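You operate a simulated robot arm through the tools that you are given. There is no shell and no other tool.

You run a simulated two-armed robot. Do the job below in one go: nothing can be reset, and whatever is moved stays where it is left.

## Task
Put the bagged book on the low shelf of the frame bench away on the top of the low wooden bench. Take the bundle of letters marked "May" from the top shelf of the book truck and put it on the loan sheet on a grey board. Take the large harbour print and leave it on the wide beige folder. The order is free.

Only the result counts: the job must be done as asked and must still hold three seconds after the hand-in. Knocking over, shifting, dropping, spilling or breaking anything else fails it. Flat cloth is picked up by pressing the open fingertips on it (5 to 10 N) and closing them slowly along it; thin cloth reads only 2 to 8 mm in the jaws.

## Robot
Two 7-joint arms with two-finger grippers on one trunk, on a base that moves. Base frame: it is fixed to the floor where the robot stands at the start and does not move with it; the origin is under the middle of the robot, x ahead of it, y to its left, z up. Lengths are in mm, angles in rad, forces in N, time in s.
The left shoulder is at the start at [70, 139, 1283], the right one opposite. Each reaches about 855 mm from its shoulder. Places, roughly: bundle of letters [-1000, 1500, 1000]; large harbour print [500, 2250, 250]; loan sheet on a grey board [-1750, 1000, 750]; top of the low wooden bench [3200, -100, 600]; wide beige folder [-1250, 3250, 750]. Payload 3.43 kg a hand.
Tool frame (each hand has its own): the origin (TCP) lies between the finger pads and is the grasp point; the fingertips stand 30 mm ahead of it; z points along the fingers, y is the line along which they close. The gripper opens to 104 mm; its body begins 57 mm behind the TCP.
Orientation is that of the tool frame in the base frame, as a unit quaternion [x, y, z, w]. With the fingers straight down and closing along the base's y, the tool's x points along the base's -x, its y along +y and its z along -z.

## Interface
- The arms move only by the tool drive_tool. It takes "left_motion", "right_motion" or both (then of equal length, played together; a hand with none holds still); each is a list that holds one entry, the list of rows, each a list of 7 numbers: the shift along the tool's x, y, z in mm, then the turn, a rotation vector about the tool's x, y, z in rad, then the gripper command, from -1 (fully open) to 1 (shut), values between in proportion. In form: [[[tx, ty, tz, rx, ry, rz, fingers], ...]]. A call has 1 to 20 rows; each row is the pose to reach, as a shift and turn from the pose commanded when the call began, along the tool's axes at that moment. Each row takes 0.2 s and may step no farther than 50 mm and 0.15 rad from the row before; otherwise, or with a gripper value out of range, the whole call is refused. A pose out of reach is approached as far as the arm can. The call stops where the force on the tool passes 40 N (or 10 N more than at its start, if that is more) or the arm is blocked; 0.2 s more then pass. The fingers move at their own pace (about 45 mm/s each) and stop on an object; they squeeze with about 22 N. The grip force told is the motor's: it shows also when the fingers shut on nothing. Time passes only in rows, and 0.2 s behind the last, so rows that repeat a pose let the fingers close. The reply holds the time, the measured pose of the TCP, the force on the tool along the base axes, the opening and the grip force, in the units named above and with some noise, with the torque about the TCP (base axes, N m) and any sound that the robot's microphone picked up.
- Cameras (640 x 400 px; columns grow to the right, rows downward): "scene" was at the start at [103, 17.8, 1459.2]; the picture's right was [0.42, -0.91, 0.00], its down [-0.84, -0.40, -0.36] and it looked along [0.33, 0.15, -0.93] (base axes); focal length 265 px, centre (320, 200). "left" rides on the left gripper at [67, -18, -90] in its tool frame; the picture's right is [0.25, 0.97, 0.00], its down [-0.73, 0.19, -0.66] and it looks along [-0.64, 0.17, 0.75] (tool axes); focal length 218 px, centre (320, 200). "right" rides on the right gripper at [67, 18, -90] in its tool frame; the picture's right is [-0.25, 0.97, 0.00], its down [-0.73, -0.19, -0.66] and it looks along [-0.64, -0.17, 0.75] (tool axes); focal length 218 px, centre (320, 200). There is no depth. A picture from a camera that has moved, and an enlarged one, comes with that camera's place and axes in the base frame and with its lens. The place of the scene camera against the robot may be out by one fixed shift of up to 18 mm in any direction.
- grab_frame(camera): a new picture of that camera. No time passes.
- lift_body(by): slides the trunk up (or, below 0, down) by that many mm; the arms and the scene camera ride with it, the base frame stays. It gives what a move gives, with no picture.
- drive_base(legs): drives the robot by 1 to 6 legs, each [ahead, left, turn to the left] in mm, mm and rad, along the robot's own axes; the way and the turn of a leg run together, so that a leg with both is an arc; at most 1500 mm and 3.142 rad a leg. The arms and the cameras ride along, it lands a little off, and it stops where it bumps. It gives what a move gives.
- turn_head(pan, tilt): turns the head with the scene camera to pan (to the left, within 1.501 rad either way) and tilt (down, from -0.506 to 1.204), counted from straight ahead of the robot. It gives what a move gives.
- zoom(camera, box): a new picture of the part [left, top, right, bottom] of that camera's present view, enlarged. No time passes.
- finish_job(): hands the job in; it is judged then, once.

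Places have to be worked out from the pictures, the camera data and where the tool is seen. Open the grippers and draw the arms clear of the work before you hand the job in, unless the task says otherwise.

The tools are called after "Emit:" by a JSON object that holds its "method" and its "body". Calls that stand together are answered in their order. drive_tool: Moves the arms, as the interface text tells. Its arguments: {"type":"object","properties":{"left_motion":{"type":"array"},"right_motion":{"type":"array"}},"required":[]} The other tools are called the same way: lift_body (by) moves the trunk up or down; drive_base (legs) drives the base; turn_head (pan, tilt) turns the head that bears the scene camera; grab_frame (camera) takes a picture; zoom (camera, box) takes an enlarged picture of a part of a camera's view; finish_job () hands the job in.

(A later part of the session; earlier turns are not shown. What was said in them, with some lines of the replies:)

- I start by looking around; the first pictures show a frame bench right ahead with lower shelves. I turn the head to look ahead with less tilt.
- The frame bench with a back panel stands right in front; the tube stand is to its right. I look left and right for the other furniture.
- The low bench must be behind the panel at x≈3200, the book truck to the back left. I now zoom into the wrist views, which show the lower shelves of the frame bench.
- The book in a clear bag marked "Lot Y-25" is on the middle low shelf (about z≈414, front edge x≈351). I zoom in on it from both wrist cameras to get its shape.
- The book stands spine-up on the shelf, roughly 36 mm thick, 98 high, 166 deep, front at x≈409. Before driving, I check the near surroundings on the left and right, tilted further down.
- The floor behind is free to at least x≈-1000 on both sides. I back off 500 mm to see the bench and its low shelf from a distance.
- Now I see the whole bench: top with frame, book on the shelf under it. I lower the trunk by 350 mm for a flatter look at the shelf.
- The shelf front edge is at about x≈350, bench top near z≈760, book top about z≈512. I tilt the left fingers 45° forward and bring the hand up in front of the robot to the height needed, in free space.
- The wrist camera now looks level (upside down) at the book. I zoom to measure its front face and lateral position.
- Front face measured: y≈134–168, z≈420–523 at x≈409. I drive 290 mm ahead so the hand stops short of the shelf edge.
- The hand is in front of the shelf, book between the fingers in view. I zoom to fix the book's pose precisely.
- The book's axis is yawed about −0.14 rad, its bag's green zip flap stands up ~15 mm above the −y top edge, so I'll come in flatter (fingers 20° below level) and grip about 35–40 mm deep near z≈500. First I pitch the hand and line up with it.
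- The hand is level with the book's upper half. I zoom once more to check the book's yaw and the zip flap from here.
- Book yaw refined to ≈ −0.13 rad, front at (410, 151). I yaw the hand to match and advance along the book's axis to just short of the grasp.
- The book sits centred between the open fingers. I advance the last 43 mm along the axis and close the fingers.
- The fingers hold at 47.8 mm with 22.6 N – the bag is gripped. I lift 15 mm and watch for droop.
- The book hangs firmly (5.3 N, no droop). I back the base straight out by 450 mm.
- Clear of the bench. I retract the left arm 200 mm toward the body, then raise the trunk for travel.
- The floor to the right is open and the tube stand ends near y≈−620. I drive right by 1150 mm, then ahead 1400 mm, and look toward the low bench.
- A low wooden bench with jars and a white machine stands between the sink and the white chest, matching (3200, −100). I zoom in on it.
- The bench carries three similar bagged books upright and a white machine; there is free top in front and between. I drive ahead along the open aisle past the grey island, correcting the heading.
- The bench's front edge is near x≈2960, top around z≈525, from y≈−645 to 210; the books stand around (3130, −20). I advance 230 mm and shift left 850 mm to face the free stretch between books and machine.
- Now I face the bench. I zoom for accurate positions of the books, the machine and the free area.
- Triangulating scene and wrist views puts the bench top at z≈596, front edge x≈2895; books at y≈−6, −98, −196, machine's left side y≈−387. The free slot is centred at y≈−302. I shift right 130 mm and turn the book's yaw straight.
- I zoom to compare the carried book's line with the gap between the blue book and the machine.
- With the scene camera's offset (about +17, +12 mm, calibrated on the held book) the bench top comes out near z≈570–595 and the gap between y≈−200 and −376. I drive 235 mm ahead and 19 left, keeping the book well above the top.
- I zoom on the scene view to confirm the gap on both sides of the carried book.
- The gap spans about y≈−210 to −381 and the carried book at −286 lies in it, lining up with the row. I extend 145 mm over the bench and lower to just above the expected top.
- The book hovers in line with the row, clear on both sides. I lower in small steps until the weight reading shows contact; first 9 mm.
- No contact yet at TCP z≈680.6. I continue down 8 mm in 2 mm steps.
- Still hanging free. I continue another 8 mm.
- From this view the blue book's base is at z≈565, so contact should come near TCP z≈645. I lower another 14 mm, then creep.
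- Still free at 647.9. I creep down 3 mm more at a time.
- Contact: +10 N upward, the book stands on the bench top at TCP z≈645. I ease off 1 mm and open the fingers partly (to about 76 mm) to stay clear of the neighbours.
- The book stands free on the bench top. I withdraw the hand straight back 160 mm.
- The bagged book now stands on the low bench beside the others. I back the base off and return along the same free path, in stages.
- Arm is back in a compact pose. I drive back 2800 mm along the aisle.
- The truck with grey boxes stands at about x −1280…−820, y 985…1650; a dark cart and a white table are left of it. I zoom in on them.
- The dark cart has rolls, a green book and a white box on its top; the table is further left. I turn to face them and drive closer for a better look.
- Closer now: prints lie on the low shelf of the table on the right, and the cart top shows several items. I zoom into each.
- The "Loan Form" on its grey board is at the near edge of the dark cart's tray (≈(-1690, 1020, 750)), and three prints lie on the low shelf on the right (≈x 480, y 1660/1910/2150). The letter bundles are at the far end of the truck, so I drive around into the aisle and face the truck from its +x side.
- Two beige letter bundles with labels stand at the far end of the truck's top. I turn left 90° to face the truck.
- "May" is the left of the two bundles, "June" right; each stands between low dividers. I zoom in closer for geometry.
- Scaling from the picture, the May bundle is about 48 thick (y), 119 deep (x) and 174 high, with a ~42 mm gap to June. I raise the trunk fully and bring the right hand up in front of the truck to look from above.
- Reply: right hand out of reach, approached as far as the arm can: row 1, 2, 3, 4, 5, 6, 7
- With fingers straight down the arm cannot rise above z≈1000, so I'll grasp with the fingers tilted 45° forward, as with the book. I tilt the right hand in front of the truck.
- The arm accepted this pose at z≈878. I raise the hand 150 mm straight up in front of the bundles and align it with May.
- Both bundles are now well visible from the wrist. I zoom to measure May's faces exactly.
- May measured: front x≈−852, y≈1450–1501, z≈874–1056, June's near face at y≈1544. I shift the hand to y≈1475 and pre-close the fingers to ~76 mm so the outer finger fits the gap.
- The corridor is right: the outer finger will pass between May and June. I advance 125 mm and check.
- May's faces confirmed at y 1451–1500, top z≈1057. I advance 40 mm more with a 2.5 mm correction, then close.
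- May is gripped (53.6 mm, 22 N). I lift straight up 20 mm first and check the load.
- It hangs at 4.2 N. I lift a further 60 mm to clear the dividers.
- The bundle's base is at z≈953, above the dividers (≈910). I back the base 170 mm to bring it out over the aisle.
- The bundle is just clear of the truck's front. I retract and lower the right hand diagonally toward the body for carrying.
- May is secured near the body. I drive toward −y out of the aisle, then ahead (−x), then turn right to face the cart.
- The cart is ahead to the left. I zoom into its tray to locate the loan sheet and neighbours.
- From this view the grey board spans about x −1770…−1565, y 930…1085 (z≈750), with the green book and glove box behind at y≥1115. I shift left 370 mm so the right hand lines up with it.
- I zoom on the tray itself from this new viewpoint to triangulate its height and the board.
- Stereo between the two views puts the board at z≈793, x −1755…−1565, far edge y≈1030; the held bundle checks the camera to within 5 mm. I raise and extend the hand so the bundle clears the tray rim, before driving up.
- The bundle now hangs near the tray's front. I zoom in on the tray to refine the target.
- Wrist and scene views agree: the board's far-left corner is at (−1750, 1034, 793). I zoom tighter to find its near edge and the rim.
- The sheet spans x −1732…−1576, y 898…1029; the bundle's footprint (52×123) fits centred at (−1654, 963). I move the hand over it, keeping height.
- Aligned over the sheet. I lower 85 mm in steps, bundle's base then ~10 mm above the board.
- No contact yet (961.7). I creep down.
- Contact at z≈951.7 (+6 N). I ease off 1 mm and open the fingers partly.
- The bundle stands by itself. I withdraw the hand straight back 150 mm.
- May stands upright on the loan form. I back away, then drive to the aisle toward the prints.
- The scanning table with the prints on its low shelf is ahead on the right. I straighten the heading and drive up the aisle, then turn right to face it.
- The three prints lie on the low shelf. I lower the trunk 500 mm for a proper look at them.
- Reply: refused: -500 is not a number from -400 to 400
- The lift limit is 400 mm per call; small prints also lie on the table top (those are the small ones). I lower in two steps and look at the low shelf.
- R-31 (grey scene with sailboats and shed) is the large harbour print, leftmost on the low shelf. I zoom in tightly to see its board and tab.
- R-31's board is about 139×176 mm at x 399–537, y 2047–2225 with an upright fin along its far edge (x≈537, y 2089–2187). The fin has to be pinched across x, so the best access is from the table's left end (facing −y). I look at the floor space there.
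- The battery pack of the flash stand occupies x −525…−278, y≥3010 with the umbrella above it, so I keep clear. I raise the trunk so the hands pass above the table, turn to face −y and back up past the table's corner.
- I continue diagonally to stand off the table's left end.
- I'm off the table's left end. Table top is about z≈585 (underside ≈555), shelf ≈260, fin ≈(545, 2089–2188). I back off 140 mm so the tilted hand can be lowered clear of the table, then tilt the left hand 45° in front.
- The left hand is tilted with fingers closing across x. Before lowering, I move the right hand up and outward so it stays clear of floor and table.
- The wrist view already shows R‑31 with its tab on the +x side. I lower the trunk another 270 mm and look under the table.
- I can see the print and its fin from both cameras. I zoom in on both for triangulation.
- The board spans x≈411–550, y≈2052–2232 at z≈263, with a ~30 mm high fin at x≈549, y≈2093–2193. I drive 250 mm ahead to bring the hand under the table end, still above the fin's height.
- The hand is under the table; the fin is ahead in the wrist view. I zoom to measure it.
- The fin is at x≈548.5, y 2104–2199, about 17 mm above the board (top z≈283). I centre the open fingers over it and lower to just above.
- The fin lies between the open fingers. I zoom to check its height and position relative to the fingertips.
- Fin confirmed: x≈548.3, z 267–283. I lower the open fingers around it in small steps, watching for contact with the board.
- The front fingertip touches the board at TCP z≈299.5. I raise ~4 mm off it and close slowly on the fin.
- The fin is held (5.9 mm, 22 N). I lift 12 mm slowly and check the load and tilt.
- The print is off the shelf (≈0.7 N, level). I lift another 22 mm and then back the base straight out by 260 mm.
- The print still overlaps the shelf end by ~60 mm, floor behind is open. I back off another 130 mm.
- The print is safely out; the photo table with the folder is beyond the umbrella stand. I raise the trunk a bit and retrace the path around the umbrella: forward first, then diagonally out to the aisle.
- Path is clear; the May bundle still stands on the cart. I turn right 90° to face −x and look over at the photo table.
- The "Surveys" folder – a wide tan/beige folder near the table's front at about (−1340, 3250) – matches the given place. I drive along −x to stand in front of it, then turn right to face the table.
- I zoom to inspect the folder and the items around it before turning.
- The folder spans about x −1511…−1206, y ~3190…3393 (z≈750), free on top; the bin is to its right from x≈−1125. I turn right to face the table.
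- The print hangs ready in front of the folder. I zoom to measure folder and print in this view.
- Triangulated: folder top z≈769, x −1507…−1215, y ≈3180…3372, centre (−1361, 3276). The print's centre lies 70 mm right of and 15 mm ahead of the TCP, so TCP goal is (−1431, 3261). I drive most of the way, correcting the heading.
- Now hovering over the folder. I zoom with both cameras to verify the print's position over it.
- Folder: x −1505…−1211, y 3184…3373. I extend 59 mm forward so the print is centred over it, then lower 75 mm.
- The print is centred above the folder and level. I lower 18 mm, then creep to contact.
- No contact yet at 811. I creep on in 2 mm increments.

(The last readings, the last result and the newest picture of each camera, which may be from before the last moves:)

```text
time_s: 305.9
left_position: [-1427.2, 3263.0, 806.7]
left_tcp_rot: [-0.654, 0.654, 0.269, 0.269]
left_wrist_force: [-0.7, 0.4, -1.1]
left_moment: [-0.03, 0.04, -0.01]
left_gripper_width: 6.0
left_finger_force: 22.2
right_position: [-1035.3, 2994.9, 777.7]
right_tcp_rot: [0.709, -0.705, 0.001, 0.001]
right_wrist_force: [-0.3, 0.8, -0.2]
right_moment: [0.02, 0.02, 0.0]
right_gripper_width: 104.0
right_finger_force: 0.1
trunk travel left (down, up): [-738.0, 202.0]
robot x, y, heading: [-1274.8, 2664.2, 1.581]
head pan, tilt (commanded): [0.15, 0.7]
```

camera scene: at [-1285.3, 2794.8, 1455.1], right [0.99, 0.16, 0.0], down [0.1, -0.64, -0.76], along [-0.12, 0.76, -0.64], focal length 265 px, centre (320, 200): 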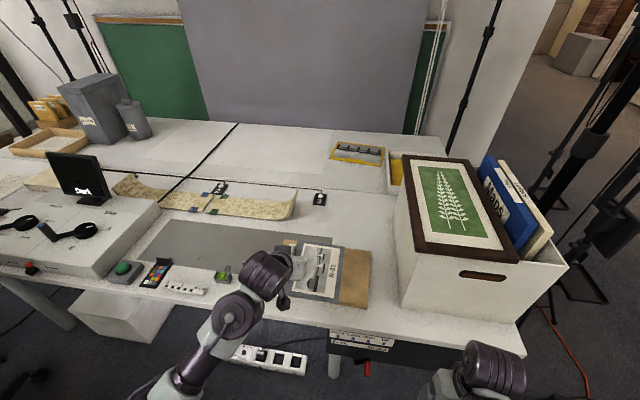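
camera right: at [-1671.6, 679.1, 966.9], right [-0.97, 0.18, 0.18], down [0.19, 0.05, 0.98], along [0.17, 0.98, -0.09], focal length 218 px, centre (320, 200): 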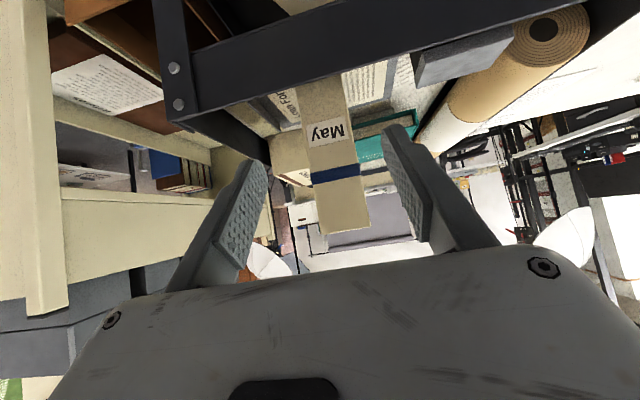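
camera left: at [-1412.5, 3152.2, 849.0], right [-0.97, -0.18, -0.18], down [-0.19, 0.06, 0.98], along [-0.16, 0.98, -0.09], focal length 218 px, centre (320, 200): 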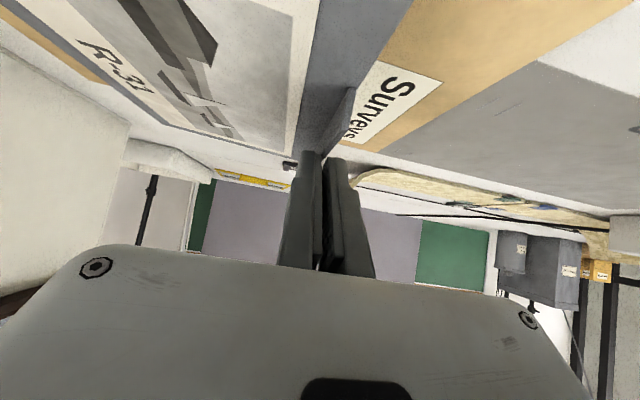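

Still free at ~807. I continue down in 2 mm steps.

Emit:
{"method": "drive_tool", "body": {"left_motion": [[[0.7, 0, 0.7, 0, 0, 0, 1], [1.4, 0, 1.4, 0, 0, 0, 1], [1.4, 0, 1.4, 0, 0, 0, 1]]]}}

Emit:
{"method": "drive_tool", "body": {"left_motion": [[[0.7, 0, 0.7, 0, 0, 0, 1], [1.4, 0, 1.4, 0, 0, 0, 1], [1.4, 0, 1.4, 0, 0, 0, 1]]]}}

Emit:
{"method": "zoom", "body": {"camera": "scene", "box": [230, 210, 420, 330]}}

```text
time_s: 306.7
left_position: [-1426.9, 3263.1, 806.3]
left_tcp_rot: [-0.653, 0.655, 0.269, 0.269]
left_wrist_force: [0.1, -0.3, -0.9]
left_moment: [0.0, 0.04, -0.03]
left_gripper_width: 6.0
left_finger_force: 22.5
right_position: [-1034.0, 2994.9, 777.0]
right_tcp_rot: [0.709, -0.705, 0.0, 0.001]
right_wrist_force: [0.4, 0.6, -0.8]
right_moment: [-0.02, 0.01, 0.0]
right_gripper_width: 104.1
right_finger_force: 0.0
trunk travel left (down, up): [-738.0, 202.0]
robot x, y, heading: [-1274.7, 2668.2, 1.575]
head pan, tilt (commanded): [0.15, 0.7]
```

```text
time_s: 307.5
left_position: [-1428.5, 3262.6, 803.1]
left_tcp_rot: [-0.653, 0.655, 0.269, 0.269]
left_wrist_force: [-1.2, 0.4, -0.2]
left_moment: [-0.01, 0.05, -0.02]
left_gripper_width: 6.0
left_finger_force: 22.0
right_position: [-1034.5, 2993.9, 778.0]
right_tcp_rot: [0.709, -0.705, 0.001, 0.001]
right_wrist_force: [-0.3, -0.5, 0.2]
right_moment: [-0.01, 0.02, 0.02]
right_gripper_width: 104.1
right_finger_force: 0.2
trunk travel left (down, up): [-738.0, 202.0]
robot x, y, heading: [-1272.2, 2667.1, 1.576]
head pan, tilt (commanded): [0.15, 0.7]
```

```text
3.33 times, centred on (325, 270) of scene
camera zoom: at [-1285.3, 2795.0, 1455.0], right [0.99, 0.16, 0.0], down [0.1, -0.64, -0.76], along [-0.12, 0.76, -0.64], focal length 882 px, centre (303, -33)
```

zoom: 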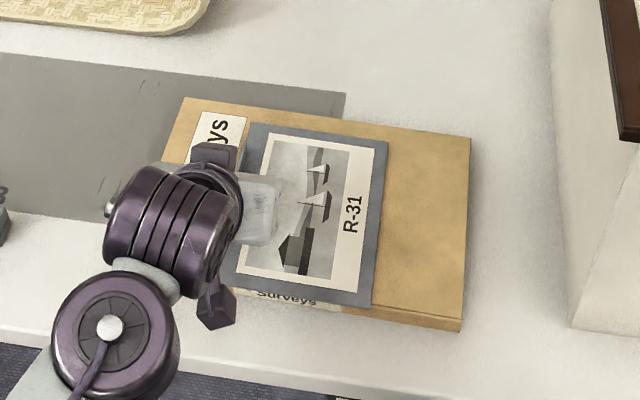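

Nearly touching. I continue down in 1.5–2 mm steps.

Emit:
{"method": "drive_tool", "body": {"left_motion": [[[0.7, 0, 0.7, 0, 0, 0, 1], [1.4, 0, 1.4, 0, 0, 0, 1], [1.4, 0, 1.4, 0, 0, 0, 1]]]}}

Emit:
{"method": "drive_tool", "body": {"left_motion": [[[0.7, 0, 0.7, 0, 0, 0, 1], [1.4, 0, 1.4, 0, 0, 0, 1], [1.4, 0, 1.4, 0, 0, 0, 1]]]}}

Emit:
{"method": "drive_tool", "body": {"left_motion": [[[0.7, 0, 0.7, 0, 0, 0, 1], [1.4, 0, 1.4, 0, 0, 0, 1], [1.4, 0, 1.4, 0, 0, 0, 1]]]}}

```text
time_s: 308.3
left_position: [-1429.1, 3260.6, 801.9]
left_tcp_rot: [-0.653, 0.655, 0.269, 0.269]
left_wrist_force: [0.1, 0.8, -0.3]
left_moment: [-0.01, 0.01, 0.01]
left_gripper_width: 6.3
left_finger_force: 21.6
right_position: [-1034.2, 2994.0, 776.5]
right_tcp_rot: [0.709, -0.705, 0.001, 0.0]
right_wrist_force: [-0.5, -0.4, 0.7]
right_moment: [0.02, -0.01, 0.0]
right_gripper_width: 104.1
right_finger_force: 0.2
trunk travel left (down, up): [-738.0, 202.0]
robot x, y, heading: [-1274.7, 2667.3, 1.577]
head pan, tilt (commanded): [0.15, 0.7]
```

```text
time_s: 309.1
left_position: [-1428.2, 3263.1, 800.1]
left_tcp_rot: [-0.652, 0.655, 0.269, 0.27]
left_wrist_force: [0.6, 0.4, -0.3]
left_moment: [0.01, 0.0, 0.04]
left_gripper_width: 6.2
left_finger_force: 22.3
right_position: [-1034.1, 2993.6, 776.9]
right_tcp_rot: [0.71, -0.705, 0.001, 0.001]
right_wrist_force: [0.2, 0.2, 0.1]
right_moment: [0.02, -0.03, 0.01]
right_gripper_width: 104.5
right_finger_force: 0.0
trunk travel left (down, up): [-738.0, 202.0]
robot x, y, heading: [-1276.1, 2667.5, 1.58]
head pan, tilt (commanded): [0.15, 0.7]
```

```text
time_s: 309.9
left_position: [-1428.5, 3263.3, 798.3]
left_tcp_rot: [-0.654, 0.654, 0.27, 0.268]
left_wrist_force: [0.7, 1.2, 2.1]
left_moment: [0.17, -0.01, 0.01]
left_gripper_width: 6.0
left_finger_force: 22.1
right_position: [-1034.8, 2993.3, 777.1]
right_tcp_rot: [0.71, -0.705, 0.001, 0.001]
right_wrist_force: [0.2, -0.6, -0.5]
right_moment: [0.0, 0.04, -0.03]
right_gripper_width: 104.1
right_finger_force: 0.1
trunk travel left (down, up): [-738.0, 202.0]
robot x, y, heading: [-1274.4, 2667.6, 1.576]
head pan, tilt (commanded): [0.15, 0.7]
```

Light contact now (2 N). I press down 1 mm more to seat it, then open the fingers fully and slowly.

Emit:
{"method": "drive_tool", "body": {"left_motion": [[[0.7, 0, 0.7, 0, 0, 0, 1], [0.7, 0, 0.7, 0, 0, 0, 1]]]}}

Emit:
{"method": "grab_frame", "body": {"camera": "left"}}

```text
time_s: 310.5
left_position: [-1428.7, 3262.2, 798.4]
left_tcp_rot: [-0.653, 0.654, 0.27, 0.27]
left_wrist_force: [0.4, 0.6, 9.8]
left_moment: [-0.19, 0.01, 0.01]
left_gripper_width: 6.1
left_finger_force: 22.5
right_position: [-1034.7, 2993.3, 777.7]
right_tcp_rot: [0.709, -0.705, -0.001, 0.0]
right_wrist_force: [0.0, 1.2, -0.3]
right_moment: [0.04, -0.02, 0.03]
right_gripper_width: 104.1
right_finger_force: 0.0
trunk travel left (down, up): [-738.0, 202.0]
robot x, y, heading: [-1274.4, 2669.0, 1.578]
head pan, tilt (commanded): [0.15, 0.7]
```

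```text
taken
camera left: at [-1412.3, 3151.8, 814.0], right [-0.97, -0.18, -0.18], down [-0.19, 0.05, 0.98], along [-0.16, 0.98, -0.08], focal length 218 px, centre (320, 200)
```

left: 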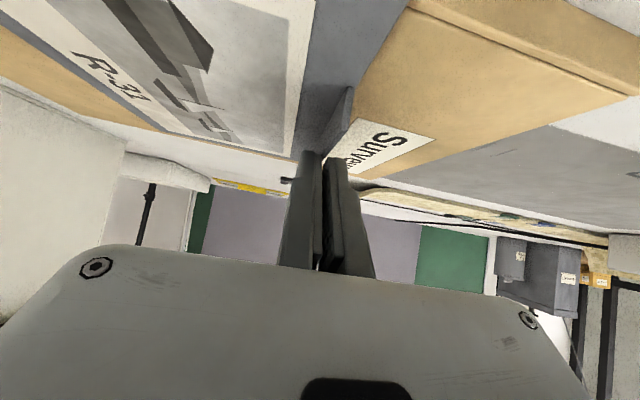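

Seated with ~10 N. I relieve the pressure by 1.2 mm, then open slowly.

Emit:
{"method": "drive_tool", "body": {"left_motion": [[[-0.9, 0, -0.9, 0, 0, 0, 1], [-0.9, 0, -0.9, 0, 0, 0, 0.8], [-0.9, 0, -0.9, 0, 0, 0, 0.65], [-0.9, 0, -0.9, 0, 0, 0, 0.5], [-0.9, 0, -0.9, 0, 0, 0, 0.3], [-0.9, 0, -0.9, 0, 0, 0, 0.2], [-0.9, 0, -0.9, 0, 0, 0, 0.2]]]}}

Emit:
{"method": "grab_frame", "body": {"camera": "left"}}

Emit:
{"method": "zoom", "body": {"camera": "scene", "box": [230, 210, 420, 330]}}

```text
time_s: 312.1
left_position: [-1429.6, 3263.7, 799.1]
left_tcp_rot: [-0.653, 0.655, 0.269, 0.269]
left_wrist_force: [0.3, -0.6, -0.1]
left_moment: [-0.01, 0.03, -0.04]
left_gripper_width: 41.4
left_finger_force: 0.0
right_position: [-1035.9, 2994.3, 776.9]
right_tcp_rot: [0.709, -0.705, 0.001, 0.001]
right_wrist_force: [0.2, -0.5, 0.4]
right_moment: [-0.01, 0.0, -0.01]
right_gripper_width: 104.1
right_finger_force: 0.0
trunk travel left (down, up): [-738.0, 202.0]
robot x, y, heading: [-1275.8, 2668.2, 1.577]
head pan, tilt (commanded): [0.15, 0.7]
```

```text
taken
camera left: at [-1412.7, 3151.9, 814.4], right [-0.97, -0.18, -0.18], down [-0.19, 0.06, 0.98], along [-0.16, 0.98, -0.09], focal length 218 px, centre (320, 200)
```

left: 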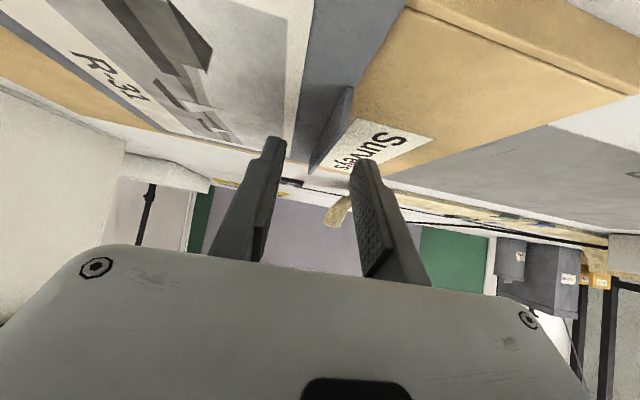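

```text
3.33 times, centred on (325, 270) of scene
camera zoom: at [-1285.2, 2794.9, 1455.1], right [0.99, 0.16, 0.0], down [0.1, -0.64, -0.76], along [-0.12, 0.76, -0.64], focal length 882 px, centre (303, -33)
```

zoom: 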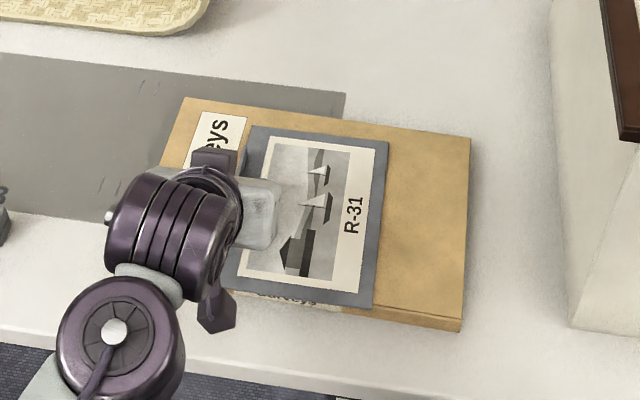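

The fin is free and the print lies flat on the folder. I lift the hand straight up 80 mm, then pull back.

Emit:
{"method": "drive_tool", "body": {"left_motion": [[[-5, 0, -5, 0, 0, 0, 0.2], [-14, 0, -14, 0, 0, 0, 0.2], [-28, 0, -28, 0, 0, 0, 0.2], [-42, 0, -42, 0, 0, 0, 0.2], [-57, 0, -57, 0, 0, 0, 0.2], [-37, 0, -77, 0, 0, 0, 0.2], [-12, 0, -102, 0, 0, 0, 0.2], [13, 0, -127, 0, 0, 0, 0.2], [38, 0, -152, 0, 0, 0, 0.2], [38, 0, -152, 0, 0, 0, 0.2]]]}}

Emit:
{"method": "zoom", "body": {"camera": "scene", "box": [200, 190, 450, 350]}}

```text
time_s: 314.3
left_position: [-1430.5, 3128.0, 878.8]
left_tcp_rot: [-0.653, 0.655, 0.271, 0.269]
left_wrist_force: [0.7, 0.3, 0.0]
left_moment: [-0.02, -0.02, 0.0]
left_gripper_width: 41.8
left_finger_force: 0.1
right_position: [-1035.0, 2994.0, 777.6]
right_tcp_rot: [0.709, -0.705, 0.0, 0.001]
right_wrist_force: [-0.2, 0.2, -0.3]
right_moment: [-0.05, 0.02, 0.01]
right_gripper_width: 103.8
right_finger_force: 0.0
trunk travel left (down, up): [-738.0, 202.0]
robot x, y, heading: [-1273.5, 2663.1, 1.578]
head pan, tilt (commanded): [0.15, 0.7]
```

```text
2.50 times, centred on (325, 270) of scene
camera zoom: at [-1284.5, 2794.3, 1455.1], right [0.99, 0.16, 0.0], down [0.1, -0.64, -0.77], along [-0.12, 0.76, -0.64], focal length 662 px, centre (308, 25)
```

zoom: 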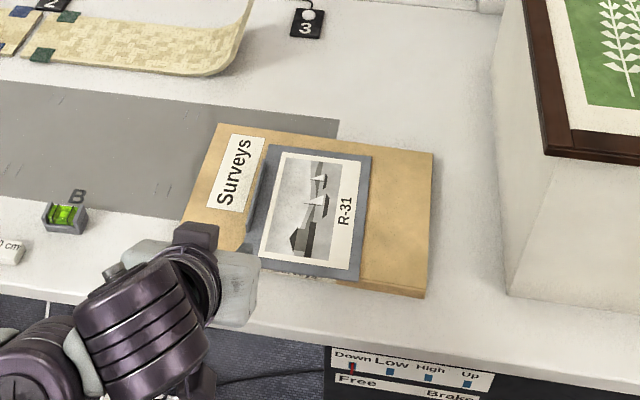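

The print lies fully on the folder. I back the base away 300 mm, open both grippers and check the result.

Emit:
{"method": "drive_base", "body": {"legs": [[-300, 0, 0]]}}

Emit:
{"method": "drive_tool", "body": {"left_motion": [[[10, 0, -10, 0, 0, 0, -0.4], [20, 0, -20, 0, 0, 0, -1], [30, 0, -30, 0, 0, 0, -1], [30, 0, -30, 0, 0, 0, -1]]]}}

Emit:
{"method": "grab_frame", "body": {"camera": "scene"}}

Emit:
{"method": "zoom", "body": {"camera": "scene", "box": [200, 150, 440, 300]}}

Emit:
{"method": "turn_head", "body": {"pan": 1.45, "tilt": 0.5}}

Emit:
{"method": "grab_frame", "body": {"camera": "scene"}}

```text
time_s: 316.4
left_position: [-1429.3, 2831.1, 879.4]
left_tcp_rot: [0.654, -0.653, -0.271, -0.269]
left_wrist_force: [-0.5, 0.0, 0.8]
left_moment: [0.01, 0.03, 0.03]
left_gripper_width: 41.7
left_finger_force: 0.0
right_position: [-1033.8, 2697.4, 776.2]
right_tcp_rot: [0.712, -0.702, 0.001, 0.001]
right_wrist_force: [-0.5, 0.8, -0.1]
right_moment: [-0.03, -0.02, -0.01]
right_gripper_width: 104.0
right_finger_force: 0.0
trunk travel left (down, up): [-738.0, 202.0]
robot x, y, heading: [-1270.1, 2366.7, 1.586]
head pan, tilt (commanded): [0.15, 0.7]
```

```text
time_s: 317.4
left_position: [-1429.5, 2789.7, 879.7]
left_tcp_rot: [0.654, -0.653, -0.27, -0.269]
left_wrist_force: [-0.7, -0.4, -0.7]
left_moment: [0.02, 0.04, 0.01]
left_gripper_width: 104.1
left_finger_force: 0.2
right_position: [-1034.3, 2697.5, 776.6]
right_tcp_rot: [0.712, -0.702, 0.0, 0.001]
right_wrist_force: [-0.2, 0.9, -0.2]
right_moment: [0.01, 0.01, -0.01]
right_gripper_width: 104.3
right_finger_force: 0.1
trunk travel left (down, up): [-738.0, 202.0]
robot x, y, heading: [-1266.5, 2369.1, 1.583]
head pan, tilt (commanded): [0.15, 0.7]
```

```text
taken
camera scene: at [-1283.1, 2497.5, 1455.0], right [0.99, 0.16, 0.0], down [0.1, -0.64, -0.76], along [-0.12, 0.75, -0.64], focal length 265 px, centre (320, 200)
```

scene: 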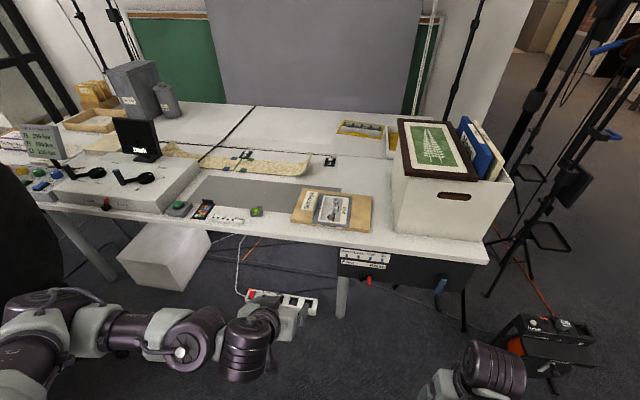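

```text
2.67 times, centred on (320, 225) of scene
camera zoom: at [-1283.1, 2497.5, 1455.0], right [0.99, 0.16, 0.0], down [0.1, -0.64, -0.76], along [-0.12, 0.75, -0.64], focal length 706 px, centre (320, 133)
```

zoom: 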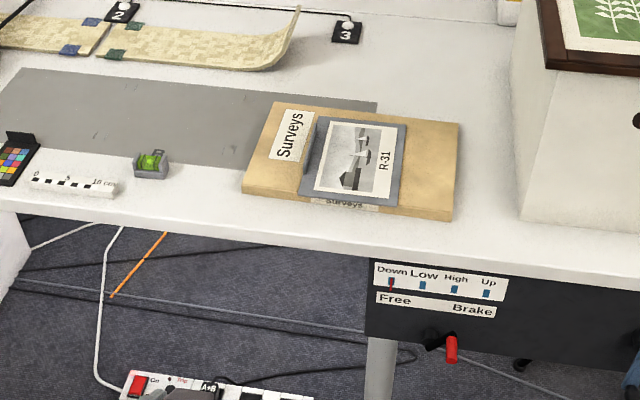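

```text
time_s: 318.8
left_position: [-1429.3, 2790.1, 880.4]
left_tcp_rot: [0.655, -0.653, -0.27, -0.269]
left_wrist_force: [-0.1, -1.5, 0.2]
left_moment: [0.01, 0.02, 0.02]
left_gripper_width: 104.2
left_finger_force: 0.1
right_position: [-1033.1, 2696.9, 777.0]
right_tcp_rot: [0.712, -0.702, 0.0, 0.0]
right_wrist_force: [-0.8, 0.4, 0.0]
right_moment: [-0.04, -0.03, 0.01]
right_gripper_width: 104.0
right_finger_force: 0.1
trunk travel left (down, up): [-738.0, 202.0]
robot x, y, heading: [-1268.7, 2370.5, 1.579]
head pan, tilt (commanded): [1.45, 0.499]
```

```text
taken
camera scene: at [-1359.7, 2423.2, 1472.8], right [0.11, 0.99, 0.0], down [0.48, -0.05, -0.88], along [-0.87, 0.09, -0.48], focal length 265 px, centre (320, 200)
```

scene: 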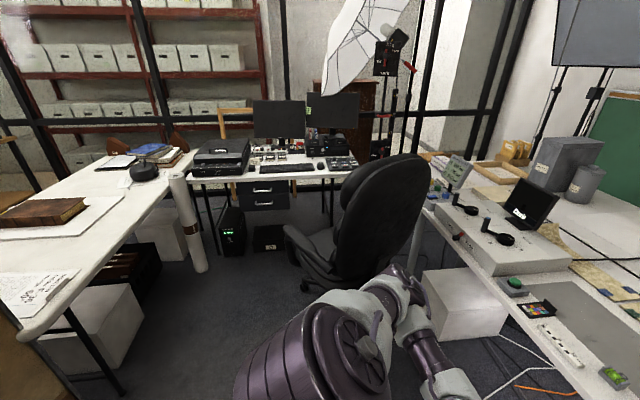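

All three items are in place: book on the low bench, May on the loan form, R‑31 on the wide beige folder; both grippers are open and clear of the work. I hand the job in.

Emit:
{"method": "finish_job", "body": {}}

```text
The job is handed in.
```

I moved all three items and handed the job in. Nothing was bumped or knocked over in any picture or reading I took.

- **Bagged book:** Lot Y-25 stands upright on the top of the low wooden bench, in line with the three books already there.
- **Letters:** the "May" bundle stands upright on the loan form on the grey board, in the dark cart's top tray.
- **Harbour print:** R-31, the one with the sailboats, lies flat on the wide "Surveys" folder on the photo table. Its near edge sits right at the folder's front edge.

I took the "Surveys" folder to be the wide beige one. It was the only beige folder I saw on that table, and its place matched the one you gave. I chose R-31 as the harbour print because it was the only one of the three on the low shelf showing boats.

Both grippers were open and both arms drawn back before the hand-in. I last checked the print just before handing in. I did not go back to the other two at the end: the bundle was still standing on the loan form about 40 s earlier, when I passed with the print, and I last saw the book soon after placing it.
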